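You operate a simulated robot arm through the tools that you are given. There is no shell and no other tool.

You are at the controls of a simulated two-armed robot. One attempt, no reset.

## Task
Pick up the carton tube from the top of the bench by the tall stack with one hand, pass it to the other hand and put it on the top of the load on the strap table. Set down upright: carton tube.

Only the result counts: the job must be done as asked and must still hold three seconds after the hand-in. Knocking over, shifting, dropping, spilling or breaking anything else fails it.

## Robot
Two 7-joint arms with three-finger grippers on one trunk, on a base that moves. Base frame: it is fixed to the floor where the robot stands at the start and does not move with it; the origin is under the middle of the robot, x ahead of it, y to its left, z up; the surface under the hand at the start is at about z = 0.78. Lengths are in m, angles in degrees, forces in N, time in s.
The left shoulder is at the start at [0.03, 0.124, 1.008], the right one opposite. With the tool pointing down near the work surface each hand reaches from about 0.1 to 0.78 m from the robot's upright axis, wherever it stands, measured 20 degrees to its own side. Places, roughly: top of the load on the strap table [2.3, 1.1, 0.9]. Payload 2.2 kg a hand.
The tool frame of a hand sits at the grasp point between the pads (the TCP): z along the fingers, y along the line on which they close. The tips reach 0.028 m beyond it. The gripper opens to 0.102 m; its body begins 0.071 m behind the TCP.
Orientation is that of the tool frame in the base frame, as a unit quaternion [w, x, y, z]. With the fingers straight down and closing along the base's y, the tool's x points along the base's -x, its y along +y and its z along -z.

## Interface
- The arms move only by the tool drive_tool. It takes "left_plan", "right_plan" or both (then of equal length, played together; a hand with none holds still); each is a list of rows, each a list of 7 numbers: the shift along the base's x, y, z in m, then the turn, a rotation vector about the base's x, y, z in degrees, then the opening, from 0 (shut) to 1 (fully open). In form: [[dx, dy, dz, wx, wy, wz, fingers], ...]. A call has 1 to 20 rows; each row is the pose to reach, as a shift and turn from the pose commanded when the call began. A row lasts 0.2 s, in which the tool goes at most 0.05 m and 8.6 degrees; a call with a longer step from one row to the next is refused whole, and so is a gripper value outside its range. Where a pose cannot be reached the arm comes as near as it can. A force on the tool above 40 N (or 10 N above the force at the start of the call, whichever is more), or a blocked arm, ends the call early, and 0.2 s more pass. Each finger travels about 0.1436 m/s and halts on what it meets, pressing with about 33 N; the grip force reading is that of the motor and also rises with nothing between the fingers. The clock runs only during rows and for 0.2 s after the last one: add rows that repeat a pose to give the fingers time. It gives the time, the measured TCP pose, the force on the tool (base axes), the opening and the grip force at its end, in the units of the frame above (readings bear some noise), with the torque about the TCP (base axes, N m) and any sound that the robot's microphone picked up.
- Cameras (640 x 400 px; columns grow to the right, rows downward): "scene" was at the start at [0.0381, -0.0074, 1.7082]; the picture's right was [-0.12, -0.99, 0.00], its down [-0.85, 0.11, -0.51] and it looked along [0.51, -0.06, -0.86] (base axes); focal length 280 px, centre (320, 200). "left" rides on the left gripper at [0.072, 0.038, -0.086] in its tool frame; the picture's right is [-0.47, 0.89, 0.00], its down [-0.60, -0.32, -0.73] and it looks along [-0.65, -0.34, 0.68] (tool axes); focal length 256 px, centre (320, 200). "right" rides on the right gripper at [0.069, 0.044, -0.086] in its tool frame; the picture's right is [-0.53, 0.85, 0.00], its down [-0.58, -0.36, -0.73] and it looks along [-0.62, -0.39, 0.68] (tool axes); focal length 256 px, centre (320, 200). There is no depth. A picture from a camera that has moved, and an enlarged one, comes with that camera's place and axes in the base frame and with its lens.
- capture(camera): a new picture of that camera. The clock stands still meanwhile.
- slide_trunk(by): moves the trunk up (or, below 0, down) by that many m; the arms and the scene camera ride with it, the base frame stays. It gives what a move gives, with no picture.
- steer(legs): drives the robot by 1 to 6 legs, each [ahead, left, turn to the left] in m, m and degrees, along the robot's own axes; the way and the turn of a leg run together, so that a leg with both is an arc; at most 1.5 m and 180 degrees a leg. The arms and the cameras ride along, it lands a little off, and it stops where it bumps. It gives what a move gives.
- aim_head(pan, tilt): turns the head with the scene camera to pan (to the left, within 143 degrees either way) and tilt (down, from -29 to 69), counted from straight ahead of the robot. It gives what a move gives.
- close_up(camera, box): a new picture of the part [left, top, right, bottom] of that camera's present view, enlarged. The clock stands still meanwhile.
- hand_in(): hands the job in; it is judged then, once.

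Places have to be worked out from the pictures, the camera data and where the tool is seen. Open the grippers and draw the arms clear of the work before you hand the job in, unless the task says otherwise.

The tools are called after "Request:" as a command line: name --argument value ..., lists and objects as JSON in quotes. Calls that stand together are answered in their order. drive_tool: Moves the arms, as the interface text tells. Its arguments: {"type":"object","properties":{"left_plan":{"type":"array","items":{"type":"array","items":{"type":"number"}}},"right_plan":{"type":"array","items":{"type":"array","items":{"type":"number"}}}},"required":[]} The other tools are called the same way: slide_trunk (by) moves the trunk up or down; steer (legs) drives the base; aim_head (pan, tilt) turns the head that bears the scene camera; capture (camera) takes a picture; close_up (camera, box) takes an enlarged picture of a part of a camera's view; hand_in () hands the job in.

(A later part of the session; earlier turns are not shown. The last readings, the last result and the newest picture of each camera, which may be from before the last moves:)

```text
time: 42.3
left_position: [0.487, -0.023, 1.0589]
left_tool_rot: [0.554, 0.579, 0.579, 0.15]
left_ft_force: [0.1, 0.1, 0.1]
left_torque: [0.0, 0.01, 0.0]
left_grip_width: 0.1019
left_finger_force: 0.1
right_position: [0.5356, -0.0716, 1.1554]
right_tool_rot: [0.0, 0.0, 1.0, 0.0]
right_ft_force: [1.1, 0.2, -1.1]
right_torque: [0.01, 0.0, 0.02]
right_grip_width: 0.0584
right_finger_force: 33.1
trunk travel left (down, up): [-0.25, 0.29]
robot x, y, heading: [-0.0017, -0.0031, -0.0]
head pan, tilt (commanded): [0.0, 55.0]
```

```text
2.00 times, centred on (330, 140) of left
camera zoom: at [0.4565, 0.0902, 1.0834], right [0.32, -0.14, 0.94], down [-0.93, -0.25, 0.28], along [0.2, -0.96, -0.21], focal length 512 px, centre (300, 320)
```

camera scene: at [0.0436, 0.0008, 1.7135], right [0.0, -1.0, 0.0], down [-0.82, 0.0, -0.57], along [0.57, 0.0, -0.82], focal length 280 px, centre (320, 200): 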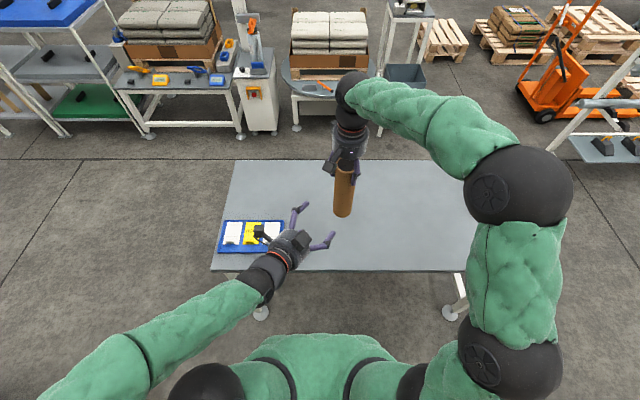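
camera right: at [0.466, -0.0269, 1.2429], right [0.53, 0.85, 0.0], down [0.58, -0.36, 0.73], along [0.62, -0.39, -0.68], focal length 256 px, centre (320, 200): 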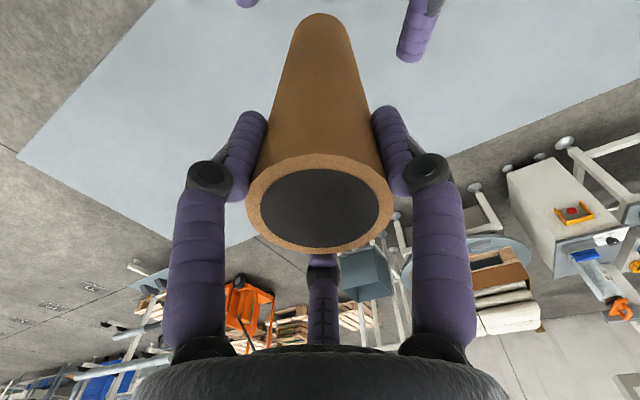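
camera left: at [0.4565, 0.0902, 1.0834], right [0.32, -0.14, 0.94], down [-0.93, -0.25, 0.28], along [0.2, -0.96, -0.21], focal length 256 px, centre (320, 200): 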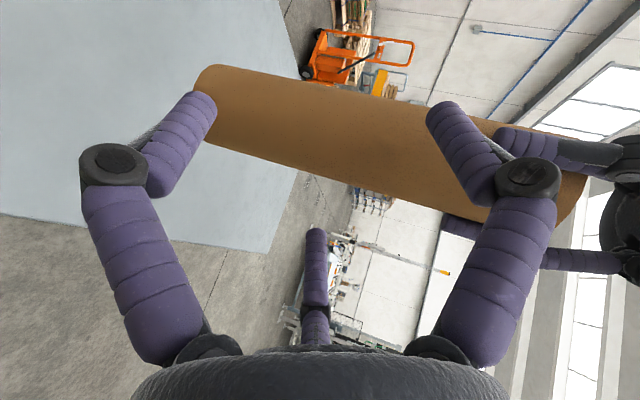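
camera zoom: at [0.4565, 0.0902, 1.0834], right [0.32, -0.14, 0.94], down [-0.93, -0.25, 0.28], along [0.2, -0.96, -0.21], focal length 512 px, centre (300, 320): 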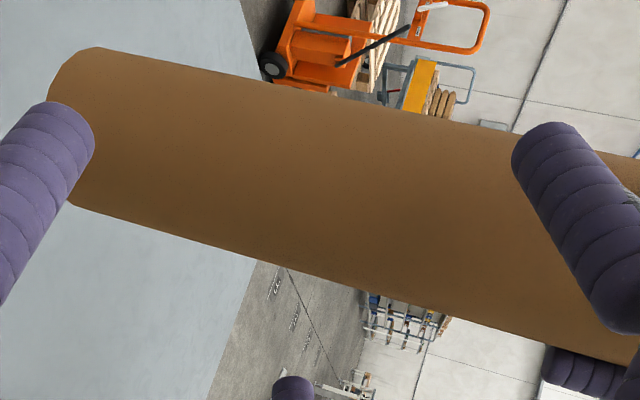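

Alignment along the closing line is within about 1 mm of centred, so I advance straight along the approach line, first 0.045 m, watching force.

Request:
drive_tool --left_plan '[[0.0098, -0.0056, -0.0041, 0, 0, 0, 1], [0.0195, -0.0113, -0.0082, 0, 0, 0, 1], [0.0293, -0.0169, -0.0123, 0, 0, 0, 1], [0.0366, -0.0211, -0.0154, 0, 0, 0, 1], [0.0366, -0.0211, -0.0154, 0, 0, 0, 1]]'

Request:
capture --camera "left"

Request:
close_up --camera "scene" --box '[240, 110, 440, 235]'

```text
time: 43.5
left_position: [0.5219, -0.0429, 1.0429]
left_tool_rot: [0.554, 0.579, 0.579, 0.149]
left_ft_force: [-1.5, 0.1, -0.3]
left_torque: [0.0, -0.02, -0.02]
left_grip_width: 0.1019
left_finger_force: 0.1
right_position: [0.5341, -0.0703, 1.1561]
right_tool_rot: [0.0, 0.001, 1.0, 0.0]
right_ft_force: [0.0, -0.1, -0.8]
right_torque: [-0.03, 0.0, -0.03]
right_grip_width: 0.0584
right_finger_force: 32.6
trunk travel left (down, up): [-0.25, 0.29]
robot x, y, heading: [0.0028, -0.0017, -0.1]
head pan, tilt (commanded): [0.0, 55.0]
```

```text
taken
camera left: at [0.4918, 0.0691, 1.0691], right [0.32, -0.14, 0.94], down [-0.93, -0.25, 0.28], along [0.2, -0.96, -0.21], focal length 256 px, centre (320, 200)
```

left: 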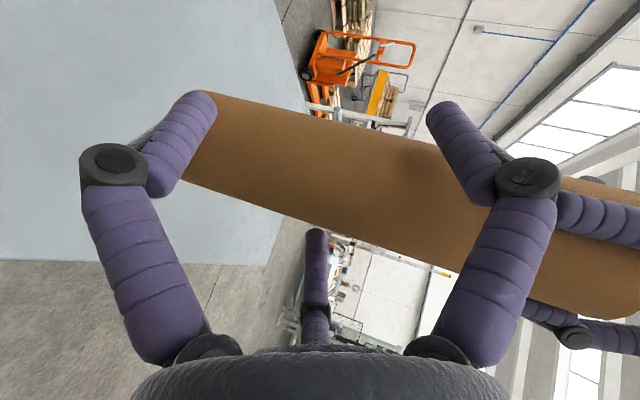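

```text
3.20 times, centred on (340, 172) of scene
camera zoom: at [0.0432, 0.0011, 1.7135], right [0.0, -1.0, 0.0], down [-0.82, 0.0, -0.57], along [0.57, 0.0, -0.82], focal length 896 px, centre (256, 288)
```

zoom: 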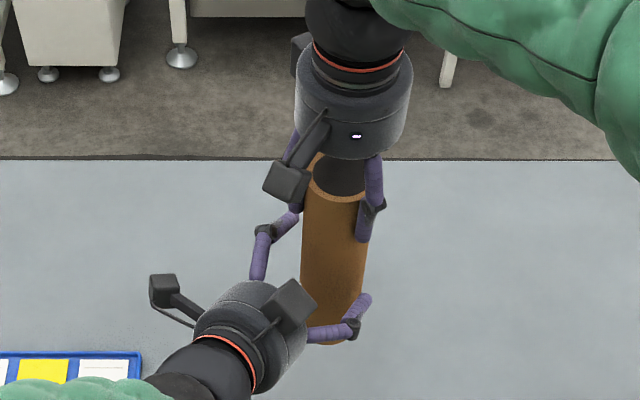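

No contact force, tube sits between thumb and finger pair. I advance the last 0.026 m.

Request:
drive_tool --left_plan '[[0.0085, -0.0049, -0.0036, 0, 0, 0, 1], [0.0155, -0.0089, -0.0065, 0, 0, 0, 1], [0.0212, -0.0122, -0.0089, 0, 0, 0, 1], [0.0212, -0.0122, -0.0089, 0, 0, 0, 1]]'

Request:
capture --camera "left"

Request:
close_up --camera "scene" --box '[240, 110, 440, 235]'

Request:
capture --camera "right"

```text
time: 44.5
left_position: [0.5429, -0.0553, 1.035]
left_tool_rot: [0.554, 0.578, 0.58, 0.149]
left_ft_force: [0.2, 0.7, -0.2]
left_torque: [0.06, -0.01, -0.01]
left_grip_width: 0.1019
left_finger_force: 0.0
right_position: [0.5348, -0.07, 1.1575]
right_tool_rot: [0.0, 0.0, 1.0, 0.0]
right_ft_force: [-0.2, 0.2, -0.2]
right_torque: [0.0, -0.02, 0.02]
right_grip_width: 0.0584
right_finger_force: 32.9
trunk travel left (down, up): [-0.25, 0.29]
robot x, y, heading: [-0.0008, 0.0024, 0.0]
head pan, tilt (commanded): [0.0, 55.0]
```

```text
taken
camera left: at [0.5134, 0.057, 1.0605], right [0.32, -0.14, 0.94], down [-0.93, -0.25, 0.28], along [0.2, -0.96, -0.21], focal length 256 px, centre (320, 200)
```

left: 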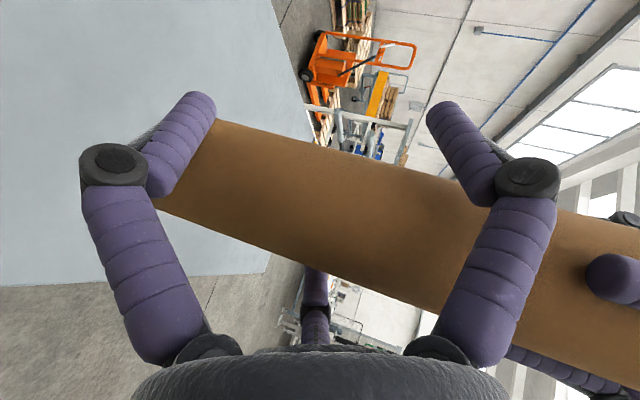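

```text
3.20 times, centred on (340, 172) of scene
camera zoom: at [0.0431, 0.0011, 1.7135], right [0.0, -1.0, 0.0], down [-0.82, 0.0, -0.57], along [0.57, 0.0, -0.82], focal length 896 px, centre (256, 288)
```

zoom: 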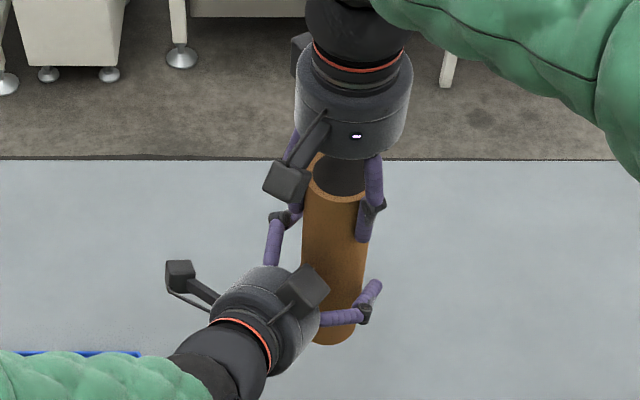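

```text
taken
camera right: at [0.4655, -0.0266, 1.2432], right [0.53, 0.85, 0.0], down [0.58, -0.36, 0.73], along [0.62, -0.39, -0.68], focal length 256 px, centre (320, 200)
```

right: 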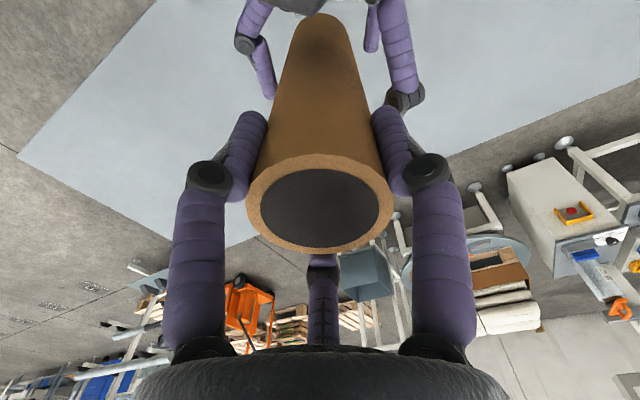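

The tube is well inside the left fingers. I close the left gripper slowly (with a 2 mm centring shift), then firmly.

Request:
drive_tool --left_plan '[[-0.0005, -0.0009, 0, 0, 0, 0, 0.94], [-0.001, -0.0018, 0, 0, 0, 0, 0.9], [-0.001, -0.0018, 0, 0, 0, 0, 0.87], [-0.001, -0.0018, 0, 0, 0, 0, 0.84], [-0.001, -0.0018, 0, 0, 0, 0, 0.81], [-0.001, -0.0018, 0, 0, 0, 0, 0.78], [-0.001, -0.0018, 0, 0, 0, 0, 0.74], [-0.001, -0.0018, 0, 0, 0, 0, 0.65], [-0.001, -0.0018, 0, 0, 0, 0, 0.5], [-0.001, -0.0018, 0, 0, 0, 0, 0.25], [-0.001, -0.0018, 0, 0, 0, 0, 0], [-0.001, -0.0018, 0, 0, 0, 0, 0], [-0.001, -0.0018, 0, 0, 0, 0, 0]]'

Request:
capture --camera "left"

Request:
capture --camera "right"

Request:
close_up --camera "scene" --box '[240, 110, 440, 235]'

```text
time: 47.3
left_position: [0.5426, -0.0579, 1.0335]
left_tool_rot: [0.552, 0.58, 0.579, 0.149]
left_ft_force: [-11.5, -10.5, 2.0]
left_torque: [1.08, -0.63, -0.03]
left_grip_width: 0.0825
left_finger_force: 32.9
right_position: [0.5348, -0.0692, 1.1565]
right_tool_rot: [0.0, 0.0, 1.0, 0.0]
right_ft_force: [11.6, 10.3, -4.3]
right_torque: [0.17, -0.7, -0.09]
right_grip_width: 0.0584
right_finger_force: 32.9
trunk travel left (down, up): [-0.25, 0.29]
robot x, y, heading: [0.001, 0.0013, -0.2]
head pan, tilt (commanded): [0.0, 55.0]
```

```text
taken
camera left: at [0.5121, 0.0543, 1.0596], right [0.32, -0.14, 0.94], down [-0.93, -0.25, 0.28], along [0.2, -0.96, -0.21], focal length 256 px, centre (320, 200)
```

left: 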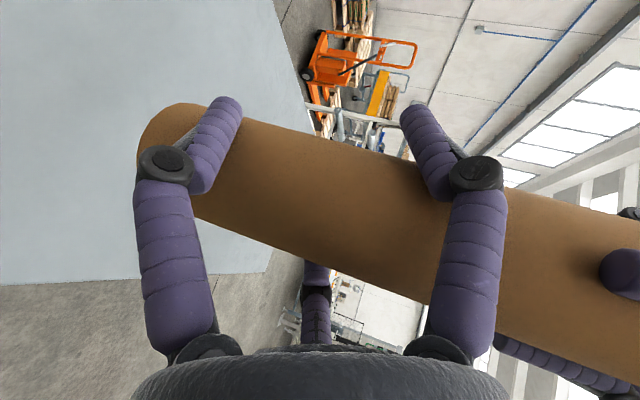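

```text
taken
camera right: at [0.4658, -0.0266, 1.2431], right [0.53, 0.85, 0.0], down [0.58, -0.36, 0.73], along [0.62, -0.39, -0.68], focal length 256 px, centre (320, 200)
```

right: 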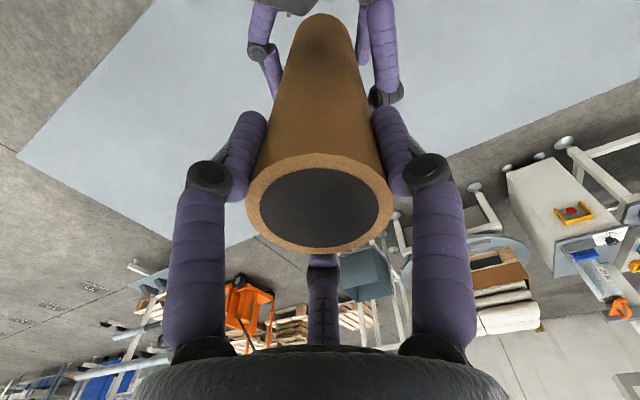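

```text
3.20 times, centred on (340, 172) of scene
camera zoom: at [0.0434, 0.001, 1.7135], right [0.0, -1.0, 0.0], down [-0.82, 0.0, -0.57], along [0.57, 0.0, -0.82], focal length 896 px, centre (256, 288)
```

zoom: 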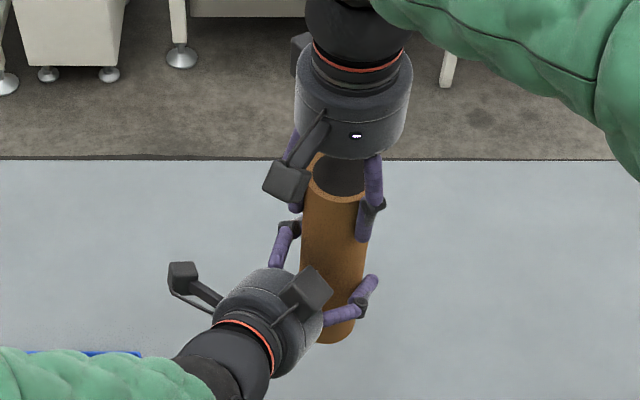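

The left hand holds (width 0.0825, 33 N) while the right still does; about 15 N internal load. Now I open the right hand gradually.

Request:
drive_tool --right_plan '[[0, 0, 0, 0, 0, 0, 0.56], [0, 0, 0, 0, 0, 0, 0.6], [0, 0, 0, 0, 0, 0, 0.65], [0, 0, 0, 0, 0, 0, 0.7], [0, 0, 0, 0, 0, 0, 0.8], [0, 0, 0, 0, 0, 0, 0.9], [0, 0, 0, 0, 0, 0, 1], [0, 0, 0, 0, 0, 0, 1], [0, 0, 0, 0, 0, 0, 1]]'

Request:
capture --camera "right"

Request:
capture --camera "left"

Request:
close_up --camera "scene" --box '[240, 110, 440, 235]'

```text
time: 49.3
left_position: [0.542, -0.0585, 1.034]
left_tool_rot: [0.554, 0.579, 0.58, 0.148]
left_ft_force: [0.5, -0.5, -0.6]
left_torque: [-0.01, 0.01, 0.0]
left_grip_width: 0.082
left_finger_force: 33.8
right_position: [0.5354, -0.0708, 1.1559]
right_tool_rot: [0.0, 0.0, 1.0, 0.001]
right_ft_force: [0.1, -0.8, 0.7]
right_torque: [-0.01, 0.01, -0.02]
right_grip_width: 0.1019
right_finger_force: 0.1
trunk travel left (down, up): [-0.25, 0.29]
robot x, y, heading: [-0.0035, 0.0015, -0.0]
head pan, tilt (commanded): [0.0, 55.0]
```

```text
taken
camera right: at [0.4657, -0.0267, 1.2431], right [0.53, 0.85, 0.0], down [0.58, -0.36, 0.73], along [0.62, -0.39, -0.68], focal length 256 px, centre (320, 200)
```

right: 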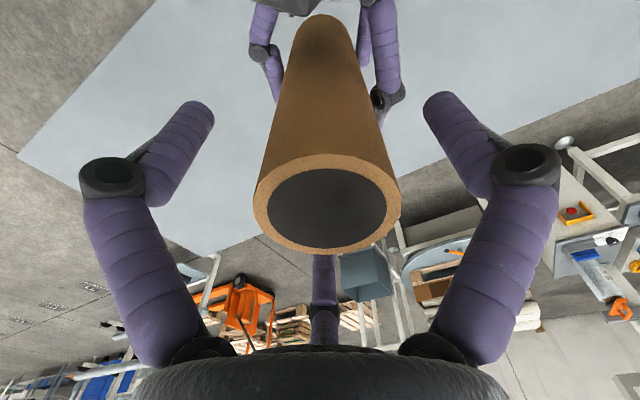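

```text
taken
camera left: at [0.5124, 0.0546, 1.0598], right [0.32, -0.14, 0.94], down [-0.93, -0.25, 0.28], along [0.2, -0.96, -0.21], focal length 256 px, centre (320, 200)
```

left: 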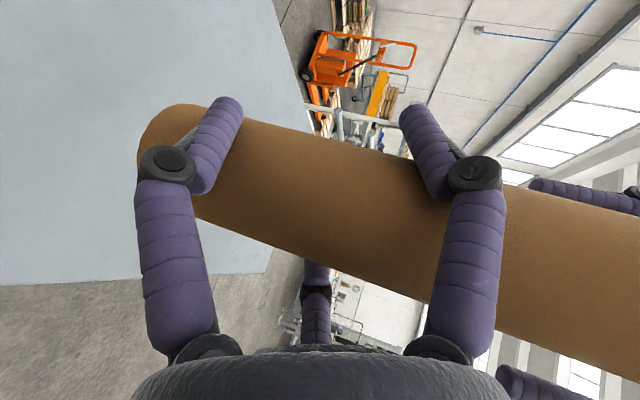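

```text
3.20 times, centred on (340, 172) of scene
camera zoom: at [0.0434, 0.001, 1.7135], right [0.0, -1.0, 0.0], down [-0.82, 0.0, -0.57], along [0.57, 0.0, -0.82], focal length 896 px, centre (256, 288)
```

zoom: 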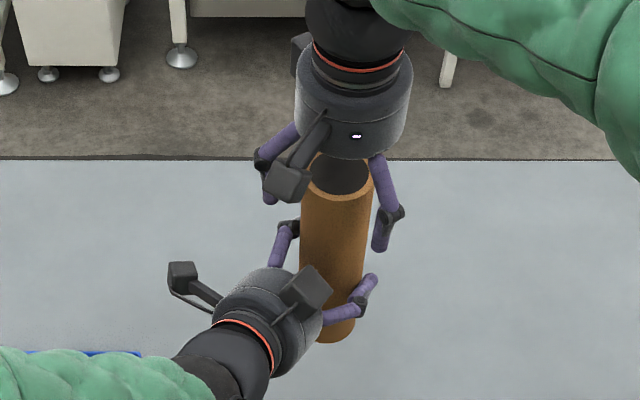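

The left hand carries the tube alone, tube top moved only ~3 mm. I raise the right hand clear, straight up.

Request:
drive_tool --right_plan '[[0, 0, 0.015, 0, 0, 0, 1], [0, 0, 0.035, 0, 0, 0, 1], [0, 0, 0.06, 0, 0, 0, 1], [0, 0, 0.085, 0, 0, 0, 1], [0, 0, 0.11, 0, 0, 0, 1], [0, -0.03, 0.12, 0, 0, 0, 1], [0, -0.07, 0.12, 0, 0, 0, 1], [-0.02, -0.11, 0.12, 0, 0, 0, 1], [-0.04, -0.15, 0.11, 0, 0, 0, 1], [-0.07, -0.18, 0.1, 0, 0, 0, 1], [-0.1, -0.21, 0.1, 0, 0, 0, 1], [-0.1, -0.21, 0.1, 0, 0, 0, 1]]'

Request:
capture --camera "scene"

Request:
close_up --camera "scene" --box '[240, 110, 440, 235]'

Request:
capture --camera "right"

```text
time: 51.9
left_position: [0.5436, -0.0573, 1.0337]
left_tool_rot: [0.554, 0.579, 0.58, 0.147]
left_ft_force: [0.1, 0.0, -0.1]
left_torque: [0.01, 0.0, 0.05]
left_grip_width: 0.0819
left_finger_force: 33.2
right_position: [0.4373, -0.2754, 1.2519]
right_tool_rot: [-0.001, 0.0, 1.0, 0.001]
right_ft_force: [0.2, 0.2, 0.0]
right_torque: [0.0, 0.06, -0.01]
right_grip_width: 0.102
right_finger_force: 0.0
trunk travel left (down, up): [-0.25, 0.29]
robot x, y, heading: [-0.0009, -0.0021, -0.1]
head pan, tilt (commanded): [0.0, 55.0]
```

```text
taken
camera scene: at [0.0443, 0.0016, 1.7135], right [0.0, -1.0, 0.0], down [-0.82, 0.0, -0.57], along [0.57, 0.0, -0.82], focal length 280 px, centre (320, 200)
```

scene: 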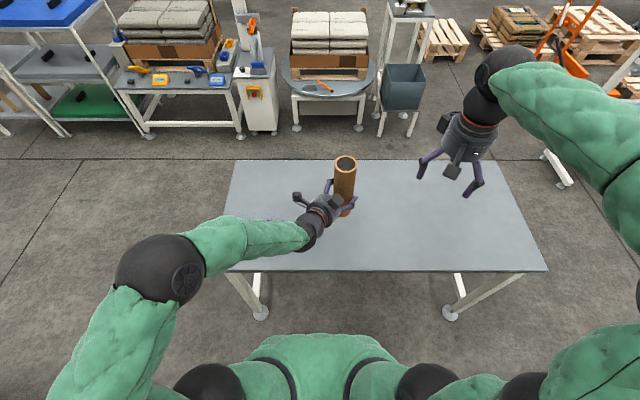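

```text
3.20 times, centred on (340, 172) of scene
camera zoom: at [0.0443, 0.0016, 1.7135], right [0.0, -1.0, 0.0], down [-0.82, 0.0, -0.57], along [0.57, 0.0, -0.82], focal length 896 px, centre (256, 288)
```

zoom: 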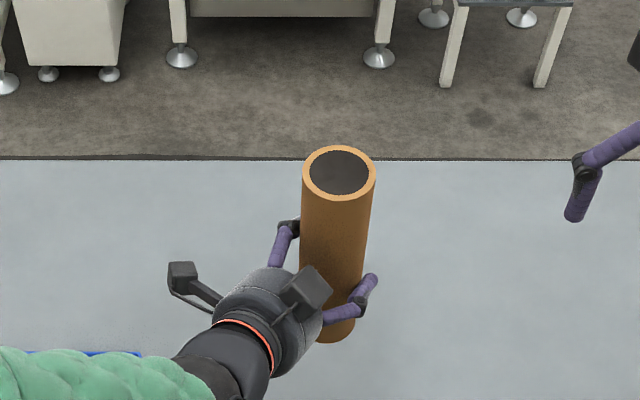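

```text
taken
camera right: at [0.3687, -0.2325, 1.3397], right [0.53, 0.85, 0.0], down [0.58, -0.36, 0.73], along [0.62, -0.39, -0.68], focal length 256 px, centre (320, 200)
```

right: 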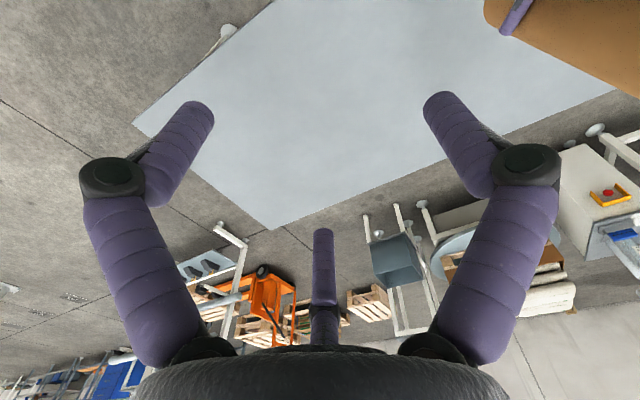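

Handover done; the left hand holds the tube alone and the right is clear. I zoom in to judge the tube's tilt.

Request:
close_up --camera "scene" --box '[290, 145, 390, 225]'

Request:
capture --camera "left"

```text
5.00 times, centred on (340, 185) of scene
camera zoom: at [0.0443, 0.0016, 1.7135], right [0.0, -1.0, 0.0], down [-0.82, 0.0, -0.57], along [0.57, 0.0, -0.82], focal length 1400 px, centre (220, 275)
```

zoom: 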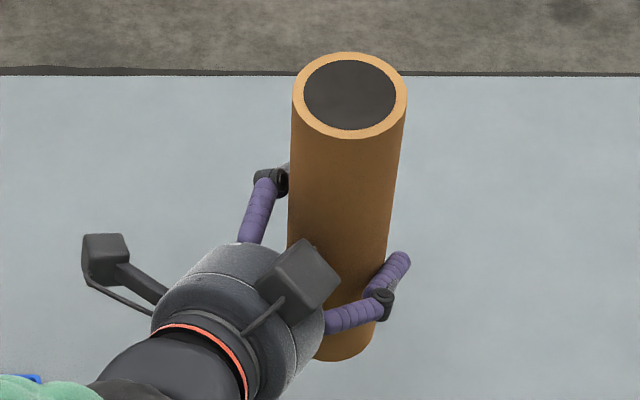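

```text
taken
camera left: at [0.5129, 0.0551, 1.0595], right [0.32, -0.14, 0.94], down [-0.93, -0.25, 0.28], along [0.2, -0.96, -0.21], focal length 256 px, centre (320, 200)
```

left: 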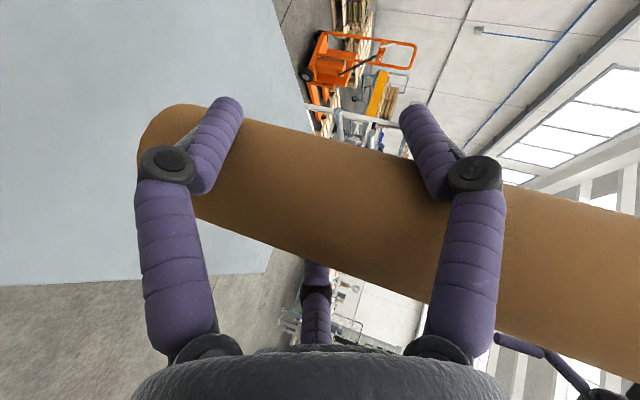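

The tube is secure, top leaning ~2–3° toward the left hand at most (I'll correct later). I raise the trunk for clearance, then drive round the right end of the bench, starting sideways to the right.

Request:
slide_trunk --by 0.12

Request:
drive_tool --left_plan '[[-0.02, 0.01, 0.0, 0, 0, 0, 0], [-0.04, 0.02, 0.0, 0, 0, 0, 0], [-0.06, 0.03, 0.0, 0, 0, 0, 0], [-0.08, 0.04, 0.0, 0, 0, 0, 0], [-0.08, 0.04, 0.0, 0, 0, 0, 0]]'

Request:
capture --camera "scene"

```text
time: 53.4
left_position: [0.5436, -0.0579, 1.1536]
left_tool_rot: [0.554, 0.58, 0.579, 0.148]
left_ft_force: [-0.5, 0.2, -1.3]
left_torque: [-0.01, 0.0, 0.0]
left_grip_width: 0.0821
left_finger_force: 33.1
right_position: [0.4372, -0.2782, 1.3727]
right_tool_rot: [0.0, 0.0, 1.0, 0.0]
right_ft_force: [0.6, 0.4, 0.4]
right_torque: [0.0, 0.01, 0.04]
right_grip_width: 0.1022
right_finger_force: 0.1
trunk travel left (down, up): [-0.37, 0.17]
robot x, y, heading: [0.0007, -0.0007, 0.1]
head pan, tilt (commanded): [0.0, 55.0]
```

```text
time: 54.6
left_position: [0.4624, -0.0171, 1.1536]
left_tool_rot: [0.554, 0.579, 0.579, 0.148]
left_ft_force: [0.9, 0.1, -0.6]
left_torque: [-0.01, 0.01, -0.01]
left_grip_width: 0.0818
left_finger_force: 33.2
right_position: [0.4384, -0.277, 1.3719]
right_tool_rot: [-0.001, 0.0, 1.0, -0.001]
right_ft_force: [-0.1, 0.6, 0.3]
right_torque: [0.04, -0.01, 0.02]
right_grip_width: 0.1024
right_finger_force: 0.0
trunk travel left (down, up): [-0.37, 0.17]
robot x, y, heading: [-0.0022, 0.0031, -0.0]
head pan, tilt (commanded): [0.0, 55.0]
```

```text
taken
camera scene: at [0.044, 0.0006, 1.8335], right [0.0, -1.0, 0.0], down [-0.82, 0.0, -0.57], along [0.57, 0.0, -0.82], focal length 280 px, centre (320, 200)
```

scene: 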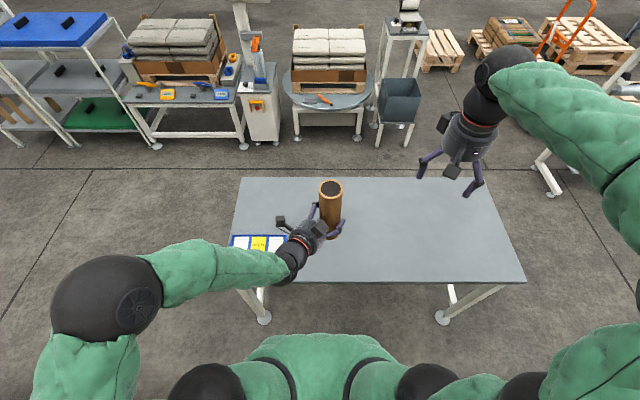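

Now driving sideways right past the bench's end (area there seen open).

Request:
steer --legs '[[0, -0.6, 0], [0, -0.62, 0]]'

Request:
aim_head --pan 0 --tilt 45

Request:
capture --camera "scene"

Request:
aim_head --pan -45 --tilt 35

Request:
capture --camera "scene"

```text
time: 61.0
left_position: [0.4574, -1.2233, 1.1539]
left_tool_rot: [0.554, 0.579, 0.58, 0.149]
left_ft_force: [1.2, 0.6, -1.6]
left_torque: [0.0, -0.01, 0.02]
left_grip_width: 0.0821
left_finger_force: 33.0
right_position: [0.4318, -1.4823, 1.3722]
right_tool_rot: [0.0, 0.0, 1.0, 0.0]
right_ft_force: [-0.3, -0.6, -0.2]
right_torque: [0.05, -0.01, -0.02]
right_grip_width: 0.1022
right_finger_force: 0.1
trunk travel left (down, up): [-0.37, 0.17]
robot x, y, heading: [-0.0046, -1.2047, -0.1]
head pan, tilt (commanded): [0.0, 55.0]
```

```text
time: 61.7
left_position: [0.4565, -1.2238, 1.155]
left_tool_rot: [0.554, 0.579, 0.58, 0.15]
left_ft_force: [0.3, -0.2, -1.4]
left_torque: [0.0, -0.03, -0.03]
left_grip_width: 0.0819
left_finger_force: 33.5
right_position: [0.4339, -1.4822, 1.3725]
right_tool_rot: [0.0, 0.0, 1.0, 0.0]
right_ft_force: [0.9, 0.8, 0.0]
right_torque: [-0.03, 0.01, -0.02]
right_grip_width: 0.102
right_finger_force: 0.0
trunk travel left (down, up): [-0.37, 0.17]
robot x, y, heading: [-0.004, -1.2054, 0.0]
head pan, tilt (commanded): [0.0, 45.0]
```

```text
taken
camera scene: at [0.048, -1.2045, 1.8469], right [0.0, -1.0, 0.0], down [-0.71, 0.0, -0.71], along [0.71, 0.0, -0.71], focal length 280 px, centre (320, 200)
```

scene: 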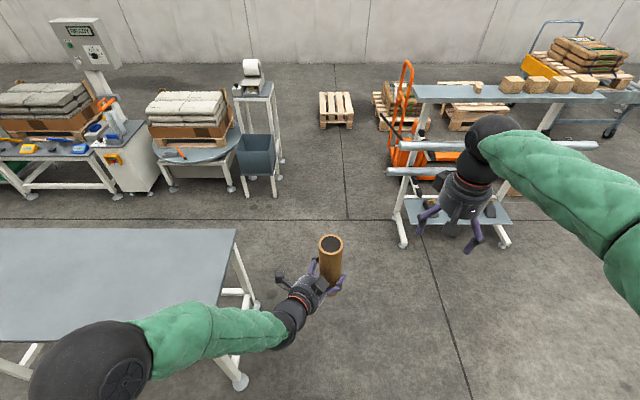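

```text
time: 62.8
left_position: [0.4575, -1.2223, 1.1544]
left_tool_rot: [0.554, 0.579, 0.579, 0.149]
left_ft_force: [-0.7, 0.2, -0.4]
left_torque: [0.03, -0.01, 0.02]
left_grip_width: 0.082
left_finger_force: 33.4
right_position: [0.4326, -1.4815, 1.3738]
right_tool_rot: [0.0, -0.001, 1.0, 0.0]
right_ft_force: [-0.5, -0.1, -0.9]
right_torque: [0.01, -0.01, 0.01]
right_grip_width: 0.102
right_finger_force: 0.1
trunk travel left (down, up): [-0.37, 0.17]
robot x, y, heading: [-0.0037, -1.2032, -0.0]
head pan, tilt (commanded): [-45.0, 35.0]
```

```text
taken
camera scene: at [0.0291, -1.2669, 1.8617], right [-0.71, -0.71, 0.0], down [-0.41, 0.41, -0.82], along [0.58, -0.58, -0.57], focal length 280 px, centre (320, 200)
```

scene: 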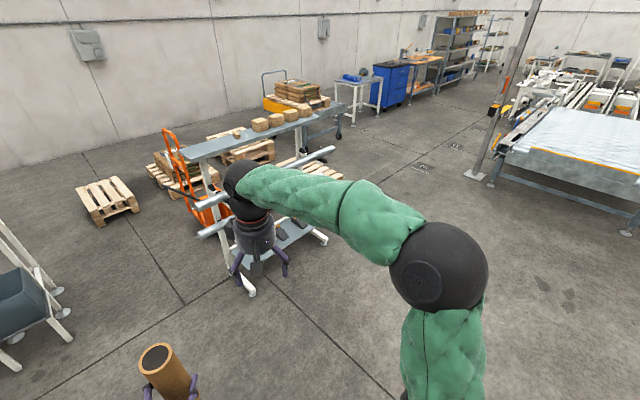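

Rack is at y<-1.6, bench corner at (0.91,-0.79). I go forward and round the corner with about 0.4 m clearance to both.

Request:
steer --legs '[[0.9, -0.01, 0], [0.25, 0.09, 0], [0.18, 0.22, 0]]'

Request:
aim_head --pan 30 --tilt 45

Request:
capture --camera "scene"

Request:
aim_head --pan 80 --tilt 50

Request:
capture --camera "scene"

```text
time: 70.6
left_position: [1.785, -0.9112, 1.154]
left_tool_rot: [0.553, 0.575, 0.584, 0.152]
left_ft_force: [0.3, 0.1, -0.1]
left_torque: [0.01, 0.04, -0.04]
left_grip_width: 0.0821
left_finger_force: 32.7
right_position: [1.7633, -1.1703, 1.3736]
right_tool_rot: [-0.001, -0.007, 1.0, -0.001]
right_ft_force: [0.0, 0.7, -0.1]
right_torque: [-0.03, 0.01, 0.02]
right_grip_width: 0.1018
right_finger_force: 0.1
trunk travel left (down, up): [-0.37, 0.17]
robot x, y, heading: [1.322, -0.9002, 0.8]
head pan, tilt (commanded): [-45.0, 35.0]
```

```text
time: 72.1
left_position: [1.7846, -0.911, 1.1538]
left_tool_rot: [0.553, 0.575, 0.584, 0.153]
left_ft_force: [0.3, -0.3, -1.8]
left_torque: [0.01, -0.02, -0.01]
left_grip_width: 0.082
left_finger_force: 33.1
right_position: [1.7633, -1.1708, 1.3736]
right_tool_rot: [0.0, -0.007, 1.0, 0.0]
right_ft_force: [0.1, -0.6, -0.4]
right_torque: [0.02, 0.03, -0.03]
right_grip_width: 0.1021
right_finger_force: 0.1
trunk travel left (down, up): [-0.37, 0.17]
robot x, y, heading: [1.3216, -0.9026, 0.8]
head pan, tilt (commanded): [30.0, 45.0]
```

```text
taken
camera scene: at [1.3634, -0.8581, 1.8469], right [0.51, -0.86, 0.0], down [-0.61, -0.36, -0.71], along [0.61, 0.36, -0.71], focal length 280 px, centre (320, 200)
```

scene: 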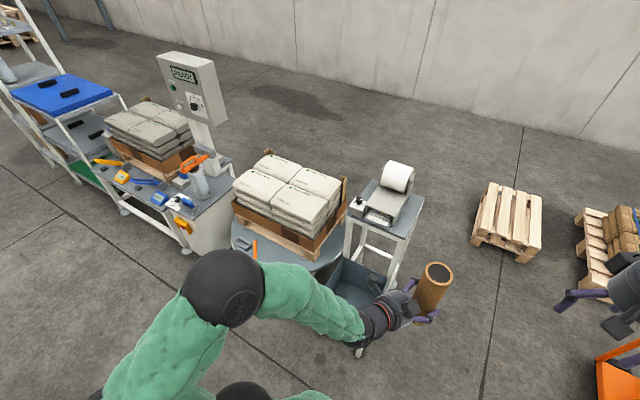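

```text
time: 73.3
left_position: [1.7828, -0.9121, 1.1542]
left_tool_rot: [0.553, 0.574, 0.584, 0.153]
left_ft_force: [-0.1, 0.8, -0.7]
left_torque: [0.02, 0.0, -0.01]
left_grip_width: 0.0817
left_finger_force: 33.2
right_position: [1.7647, -1.1697, 1.3723]
right_tool_rot: [0.0, -0.007, 1.0, 0.0]
right_ft_force: [0.2, 0.1, -0.7]
right_torque: [-0.01, 0.02, 0.01]
right_grip_width: 0.1019
right_finger_force: 0.1
trunk travel left (down, up): [-0.37, 0.17]
robot x, y, heading: [1.3211, -0.8994, 0.6]
head pan, tilt (commanded): [80.0, 50.0]
```

```text
taken
camera scene: at [1.3057, -0.8239, 1.84], right [0.99, -0.16, 0.0], down [-0.12, -0.76, -0.64], along [0.1, 0.63, -0.77], focal length 280 px, centre (320, 200)
```

scene: 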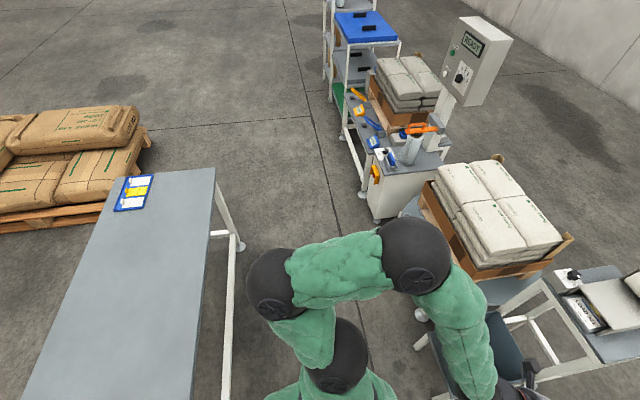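

Corridor is clear: arms stay at x<1.85 while tables' loads begin near x≈2. I drive left along the corridor to the strap table.

Request:
steer --legs '[[0, 0.9, -0.7], [0, 0.9, 0]]'

Request:
aim_head --pan 0 --tilt 45

Request:
capture --camera "scene"

Request:
close_up --camera "scene" --box '[160, 40, 480, 240]'

```text
time: 82.4
left_position: [1.7892, 0.8961, 1.1554]
left_tool_rot: [0.554, 0.578, 0.58, 0.149]
left_ft_force: [-0.3, 0.7, -0.7]
left_torque: [-0.02, 0.0, -0.03]
left_grip_width: 0.0818
left_finger_force: 33.5
right_position: [1.7665, 0.6375, 1.3726]
right_tool_rot: [0.0, -0.002, 1.0, 0.0]
right_ft_force: [-0.2, 0.4, 0.6]
right_torque: [0.02, 0.05, -0.03]
right_grip_width: 0.102
right_finger_force: 0.1
trunk travel left (down, up): [-0.37, 0.17]
robot x, y, heading: [1.328, 0.9133, 0.3]
head pan, tilt (commanded): [80.0, 50.0]
```

```text
time: 83.9
left_position: [1.7914, 0.8962, 1.1535]
left_tool_rot: [0.554, 0.578, 0.58, 0.15]
left_ft_force: [0.4, -0.3, -1.3]
left_torque: [0.02, -0.01, 0.02]
left_grip_width: 0.0821
left_finger_force: 32.7
right_position: [1.7662, 0.6368, 1.3728]
right_tool_rot: [0.0, -0.002, 1.0, 0.0]
right_ft_force: [-0.2, 0.0, 0.1]
right_torque: [0.0, 0.02, 0.01]
right_grip_width: 0.1018
right_finger_force: 0.2
trunk travel left (down, up): [-0.37, 0.17]
robot x, y, heading: [1.3294, 0.9114, 0.1]
head pan, tilt (commanded): [0.0, 45.0]
```

```text
taken
camera scene: at [1.3811, 0.9129, 1.8469], right [0.0, -1.0, 0.0], down [-0.71, 0.0, -0.71], along [0.71, 0.0, -0.71], focal length 280 px, centre (320, 200)
```

scene: 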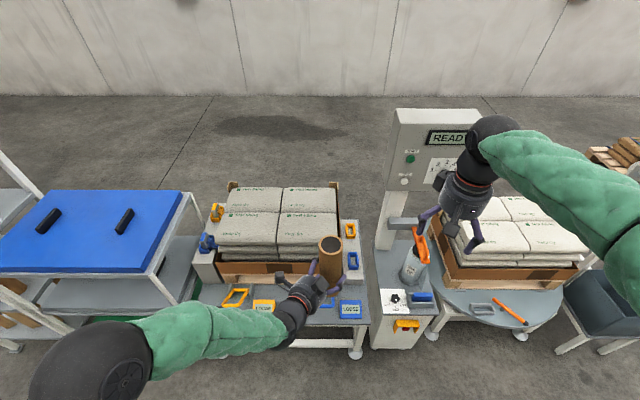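

```text
2.00 times, centred on (320, 140) of scene
camera zoom: at [1.3811, 0.9129, 1.8469], right [0.0, -1.0, 0.0], down [-0.71, 0.0, -0.71], along [0.71, 0.0, -0.71], focal length 560 px, centre (320, 320)
```

zoom: 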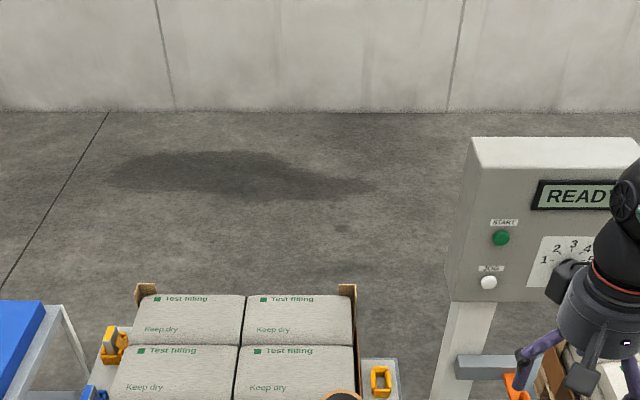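

I'm at the strap table: load top spans about x 2.05–2.42, y 0.83–1.35. I first pull the right hand back from the control panel before going closer.

Request:
drive_tool --right_plan '[[-0.03, -0.01, -0.01, 0, 0, 0, 1], [-0.06, -0.02, -0.03, 0, 0, 0, 1], [-0.09, -0.03, -0.05, 0, 0, 0, 1], [-0.12, -0.04, -0.07, 0, 0, 0, 1], [-0.12, -0.04, -0.07, 0, 0, 0, 1]]'

Request:
steer --legs '[[0.1, 0.03, -0.2]]'

Request:
aim_head --pan 5 --tilt 50

Request:
capture --camera "scene"

Request:
close_up --camera "scene" --box '[200, 120, 440, 270]'

Request:
capture --camera "left"

```text
time: 85.1
left_position: [1.7921, 0.8967, 1.1539]
left_tool_rot: [0.553, 0.579, 0.58, 0.149]
left_ft_force: [0.6, 0.0, -0.5]
left_torque: [0.01, -0.03, -0.01]
left_grip_width: 0.0818
left_finger_force: 33.2
right_position: [1.6487, 0.5972, 1.3016]
right_tool_rot: [0.0, -0.002, 1.0, 0.0]
right_ft_force: [0.5, 0.5, -0.6]
right_torque: [0.02, 0.03, -0.01]
right_grip_width: 0.1021
right_finger_force: 0.1
trunk travel left (down, up): [-0.37, 0.17]
robot x, y, heading: [1.3281, 0.9133, 0.3]
head pan, tilt (commanded): [0.0, 45.0]
```

```text
time: 86.3
left_position: [1.8917, 0.923, 1.1545]
left_tool_rot: [0.554, 0.58, 0.579, 0.149]
left_ft_force: [0.7, -0.6, -1.4]
left_torque: [0.0, -0.02, -0.01]
left_grip_width: 0.082
left_finger_force: 32.9
right_position: [1.7467, 0.6251, 1.3023]
right_tool_rot: [0.001, 0.001, 1.0, 0.0]
right_ft_force: [0.7, -0.1, 0.0]
right_torque: [-0.07, 0.02, 0.02]
right_grip_width: 0.102
right_finger_force: 0.2
trunk travel left (down, up): [-0.37, 0.17]
robot x, y, heading: [1.4278, 0.9404, -0.2]
head pan, tilt (commanded): [0.0, 45.0]
```

```text
time: 87.0
left_position: [1.8916, 0.9239, 1.1534]
left_tool_rot: [0.553, 0.58, 0.579, 0.147]
left_ft_force: [-0.4, 0.1, -0.6]
left_torque: [0.02, 0.02, 0.0]
left_grip_width: 0.0818
left_finger_force: 33.3
right_position: [1.7471, 0.6251, 1.302]
right_tool_rot: [0.001, 0.0, 1.0, 0.0]
right_ft_force: [0.3, 0.3, 0.7]
right_torque: [0.02, 0.02, 0.02]
right_grip_width: 0.1021
right_finger_force: 0.1
trunk travel left (down, up): [-0.37, 0.17]
robot x, y, heading: [1.4326, 0.9429, -0.1]
head pan, tilt (commanded): [5.0, 50.0]
```

```text
taken
camera scene: at [1.4773, 0.9493, 1.84], right [0.09, -1.0, 0.0], down [-0.76, -0.07, -0.64], along [0.64, 0.05, -0.77], focal length 280 px, centre (320, 200)
```

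scene: 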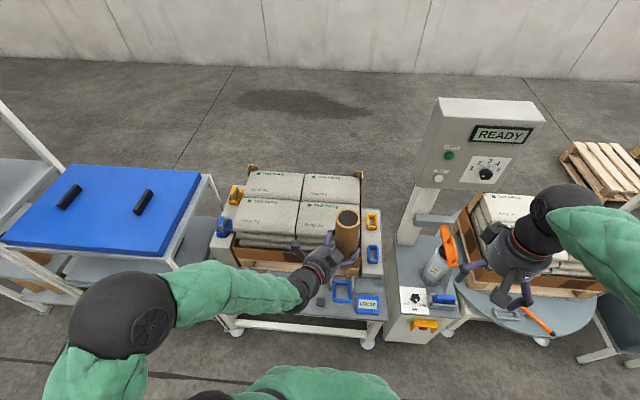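

```text
2.67 times, centred on (320, 195) of scene
camera zoom: at [1.4773, 0.9493, 1.84], right [0.09, -1.0, 0.0], down [-0.76, -0.07, -0.64], along [0.64, 0.05, -0.77], focal length 747 px, centre (320, 213)
```

zoom: 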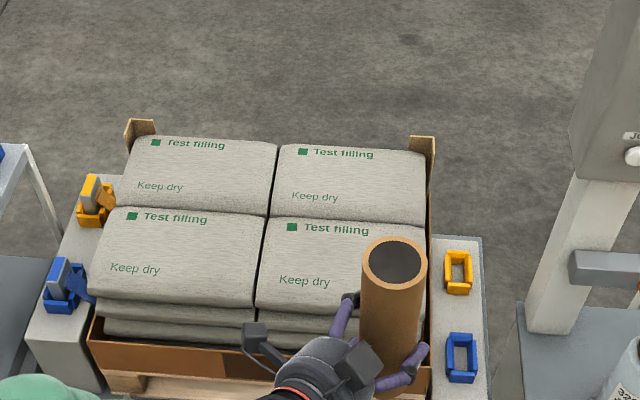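

```text
taken
camera left: at [1.8606, 1.0366, 1.1793], right [0.32, -0.14, 0.94], down [-0.93, -0.25, 0.28], along [0.2, -0.96, -0.21], focal length 256 px, centre (320, 200)
```

left: 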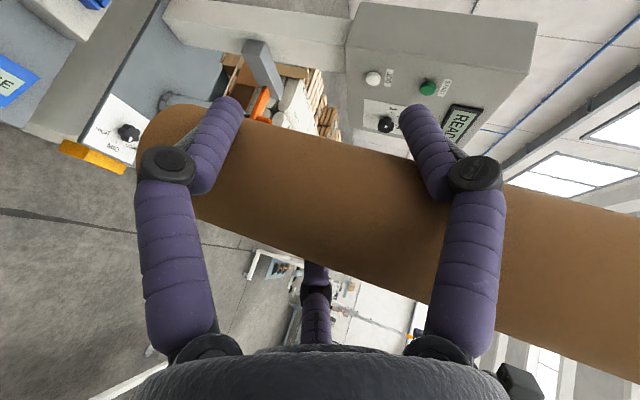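

Grasp unchanged. To get the load's height by parallax I raise the trunk 0.15 m and look again.

Request:
slide_trunk --by 0.15

Request:
capture --camera "scene"

Request:
close_up --camera "scene" --box '[200, 120, 440, 270]'

```text
time: 88.7
left_position: [1.8911, 0.9234, 1.3037]
left_tool_rot: [0.554, 0.58, 0.579, 0.148]
left_ft_force: [-0.1, 0.3, -0.9]
left_torque: [0.04, -0.03, -0.01]
left_grip_width: 0.0816
left_finger_force: 32.5
right_position: [1.7458, 0.6258, 1.4522]
right_tool_rot: [0.0, 0.001, 1.0, 0.0]
right_ft_force: [-0.1, 0.9, 0.2]
right_torque: [0.0, -0.01, -0.01]
right_grip_width: 0.1021
right_finger_force: 0.1
trunk travel left (down, up): [-0.52, 0.02]
robot x, y, heading: [1.4306, 0.9399, 0.1]
head pan, tilt (commanded): [5.0, 50.0]
```

```text
taken
camera scene: at [1.4769, 0.9491, 1.9899], right [0.09, -1.0, 0.0], down [-0.76, -0.07, -0.64], along [0.64, 0.06, -0.77], focal length 280 px, centre (320, 200)
```

scene: 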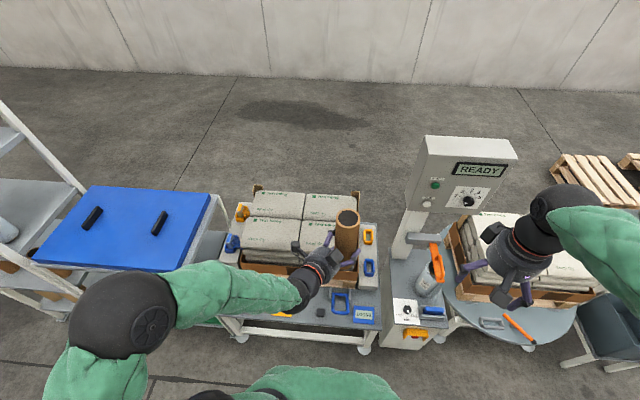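

```text
2.67 times, centred on (320, 195) of scene
camera zoom: at [1.4769, 0.9491, 1.9899], right [0.09, -1.0, 0.0], down [-0.76, -0.07, -0.64], along [0.64, 0.06, -0.77], focal length 747 px, centre (320, 213)
```

zoom: 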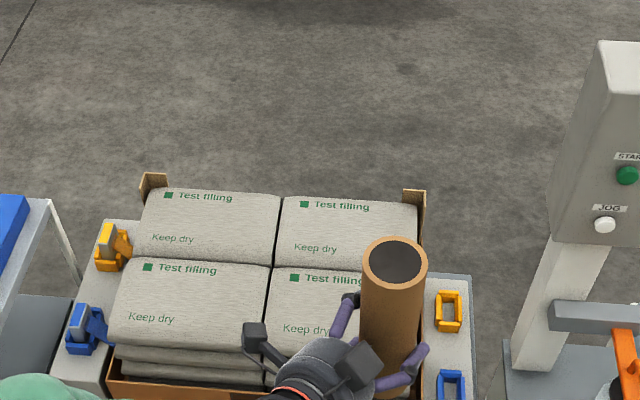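

Parallax on four printed marks gives the load top at z ≈ 0.855 with centre near (2.29, 1.10); I'll use the middle of the front-right sack, about (2.19, 0.97). I move the tube forward over it at height.

Request:
drive_tool --left_plan '[[0.04, 0.0075, 0, 0, 0, 0, 0], [0.08, 0.015, 0, 0, 0, 0, 0], [0.12, 0.0225, 0, 0, 0, 0, 0], [0.16, 0.03, 0, 0, 0, 0, 0], [0.2, 0.0375, 0, 0, 0, 0, 0], [0.24, 0.045, 0, 0, 0, 0, 0], [0.28, 0.05, 0, 0, 0, 0, 0], [0.303, 0.053, 0, 0, 0, 0, 0], [0.303, 0.053, 0, 0, 0, 0, 0]]'

Request:
capture --camera "scene"

Request:
capture --camera "left"

```text
time: 90.7
left_position: [2.1933, 0.9776, 1.3021]
left_tool_rot: [0.553, 0.581, 0.579, 0.148]
left_ft_force: [-0.3, -0.6, -0.7]
left_torque: [0.01, 0.01, 0.01]
left_grip_width: 0.082
left_finger_force: 32.8
right_position: [1.7461, 0.6248, 1.453]
right_tool_rot: [0.0, 0.001, 1.0, 0.0]
right_ft_force: [-0.1, -0.7, -0.3]
right_torque: [0.01, -0.01, 0.01]
right_grip_width: 0.1019
right_finger_force: 0.1
trunk travel left (down, up): [-0.52, 0.02]
robot x, y, heading: [1.43, 0.942, -0.0]
head pan, tilt (commanded): [5.0, 50.0]
```

```text
taken
camera scene: at [1.4763, 0.9491, 1.99], right [0.09, -1.0, 0.0], down [-0.76, -0.07, -0.64], along [0.64, 0.06, -0.77], focal length 280 px, centre (320, 200)
```

scene: 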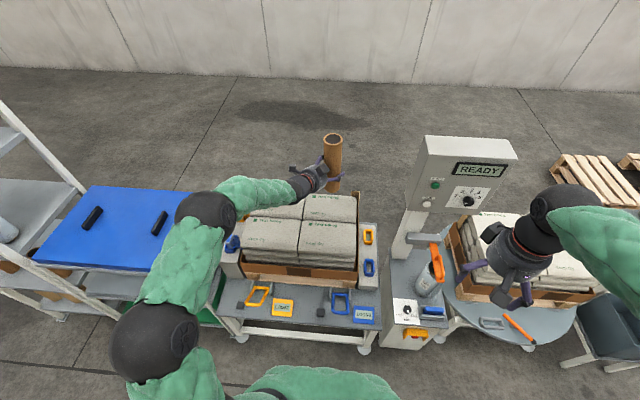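

```text
taken
camera left: at [2.1631, 1.09, 1.3285], right [0.32, -0.14, 0.94], down [-0.93, -0.25, 0.28], along [0.2, -0.96, -0.21], focal length 256 px, centre (320, 200)
```

left: 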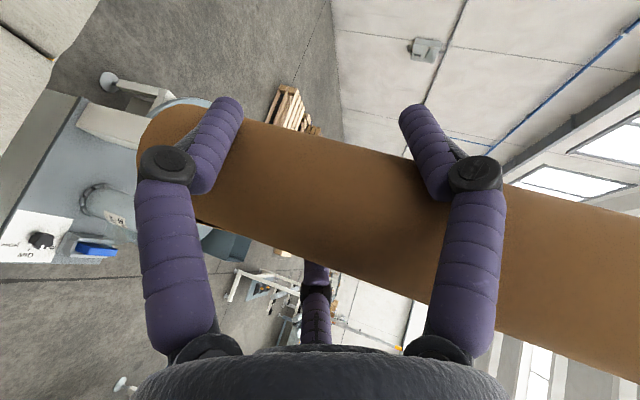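

The tube is over the front-right sack, well above it. I lower the trunk 0.25 m (tube bottom to about z 0.97) and look again.

Request:
slide_trunk --by -0.25

Request:
capture --camera "scene"

Request:
close_up --camera "scene" --box '[240, 90, 440, 215]'

Request:
capture --camera "left"

Request:
capture --camera "right"

```text
time: 93.3
left_position: [2.1936, 0.9769, 1.0529]
left_tool_rot: [0.554, 0.579, 0.58, 0.148]
left_ft_force: [-0.6, 0.0, -0.6]
left_torque: [0.02, -0.01, 0.01]
left_grip_width: 0.0818
left_finger_force: 33.2
right_position: [1.747, 0.6259, 1.2032]
right_tool_rot: [0.0, 0.001, 1.0, 0.0]
right_ft_force: [0.4, -0.8, -1.0]
right_torque: [0.01, -0.01, -0.01]
right_grip_width: 0.1021
right_finger_force: 0.2
trunk travel left (down, up): [-0.27, 0.27]
robot x, y, heading: [1.4306, 0.9413, -0.3]
head pan, tilt (commanded): [5.0, 50.0]
```

```text
taken
camera scene: at [1.4769, 0.9492, 1.7401], right [0.09, -1.0, 0.0], down [-0.76, -0.07, -0.64], along [0.64, 0.06, -0.77], focal length 280 px, centre (320, 200)
```

scene: 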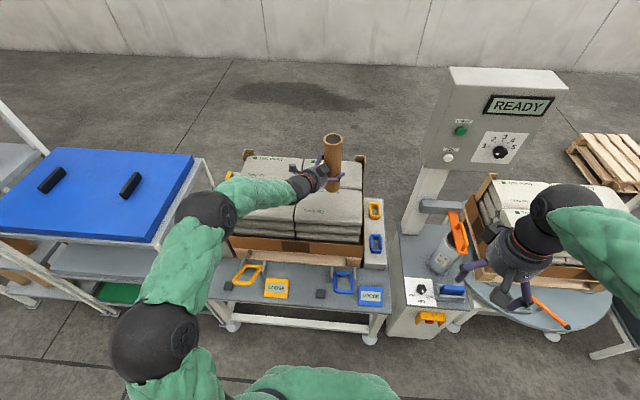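

```text
3.20 times, centred on (340, 152) of scene
camera zoom: at [1.4769, 0.9492, 1.7401], right [0.09, -1.0, 0.0], down [-0.76, -0.07, -0.64], along [0.64, 0.06, -0.77], focal length 896 px, centre (256, 352)
```

zoom: 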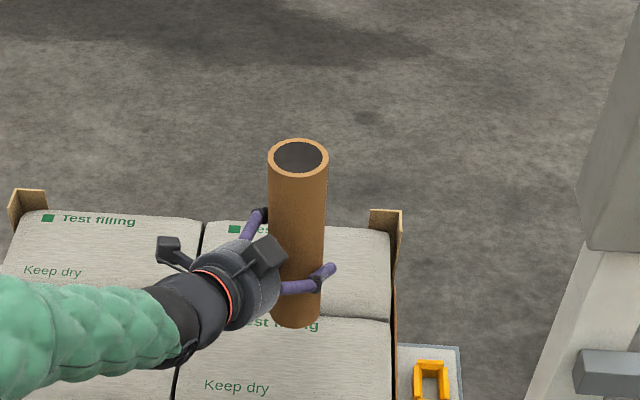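

```text
taken
camera left: at [2.1632, 1.0898, 1.0785], right [0.32, -0.14, 0.94], down [-0.93, -0.25, 0.28], along [0.2, -0.96, -0.21], focal length 256 px, centre (320, 200)
```

left: 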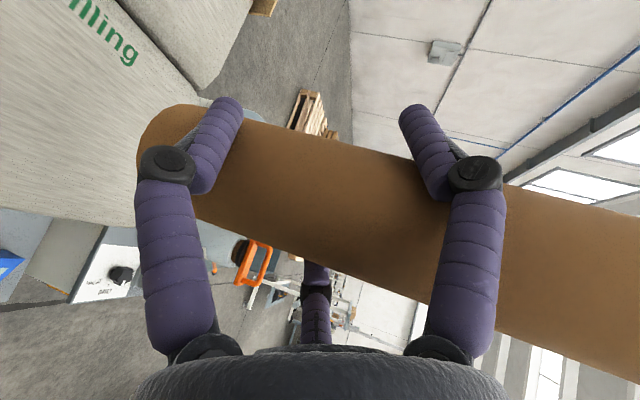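

```text
taken
camera right: at [1.6773, 0.669, 1.2901], right [0.54, 0.84, 0.0], down [0.58, -0.37, 0.73], along [0.62, -0.39, -0.68], focal length 256 px, centre (320, 200)
```

right: 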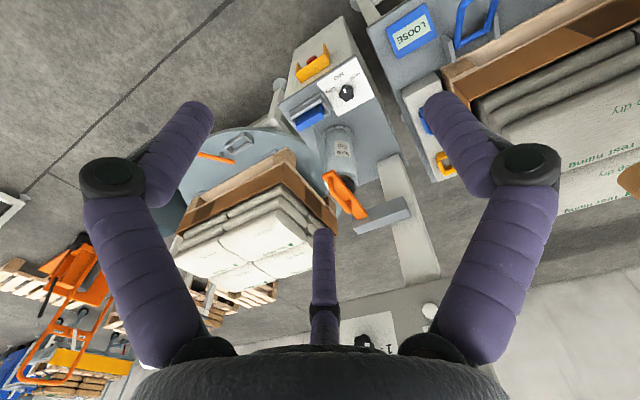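

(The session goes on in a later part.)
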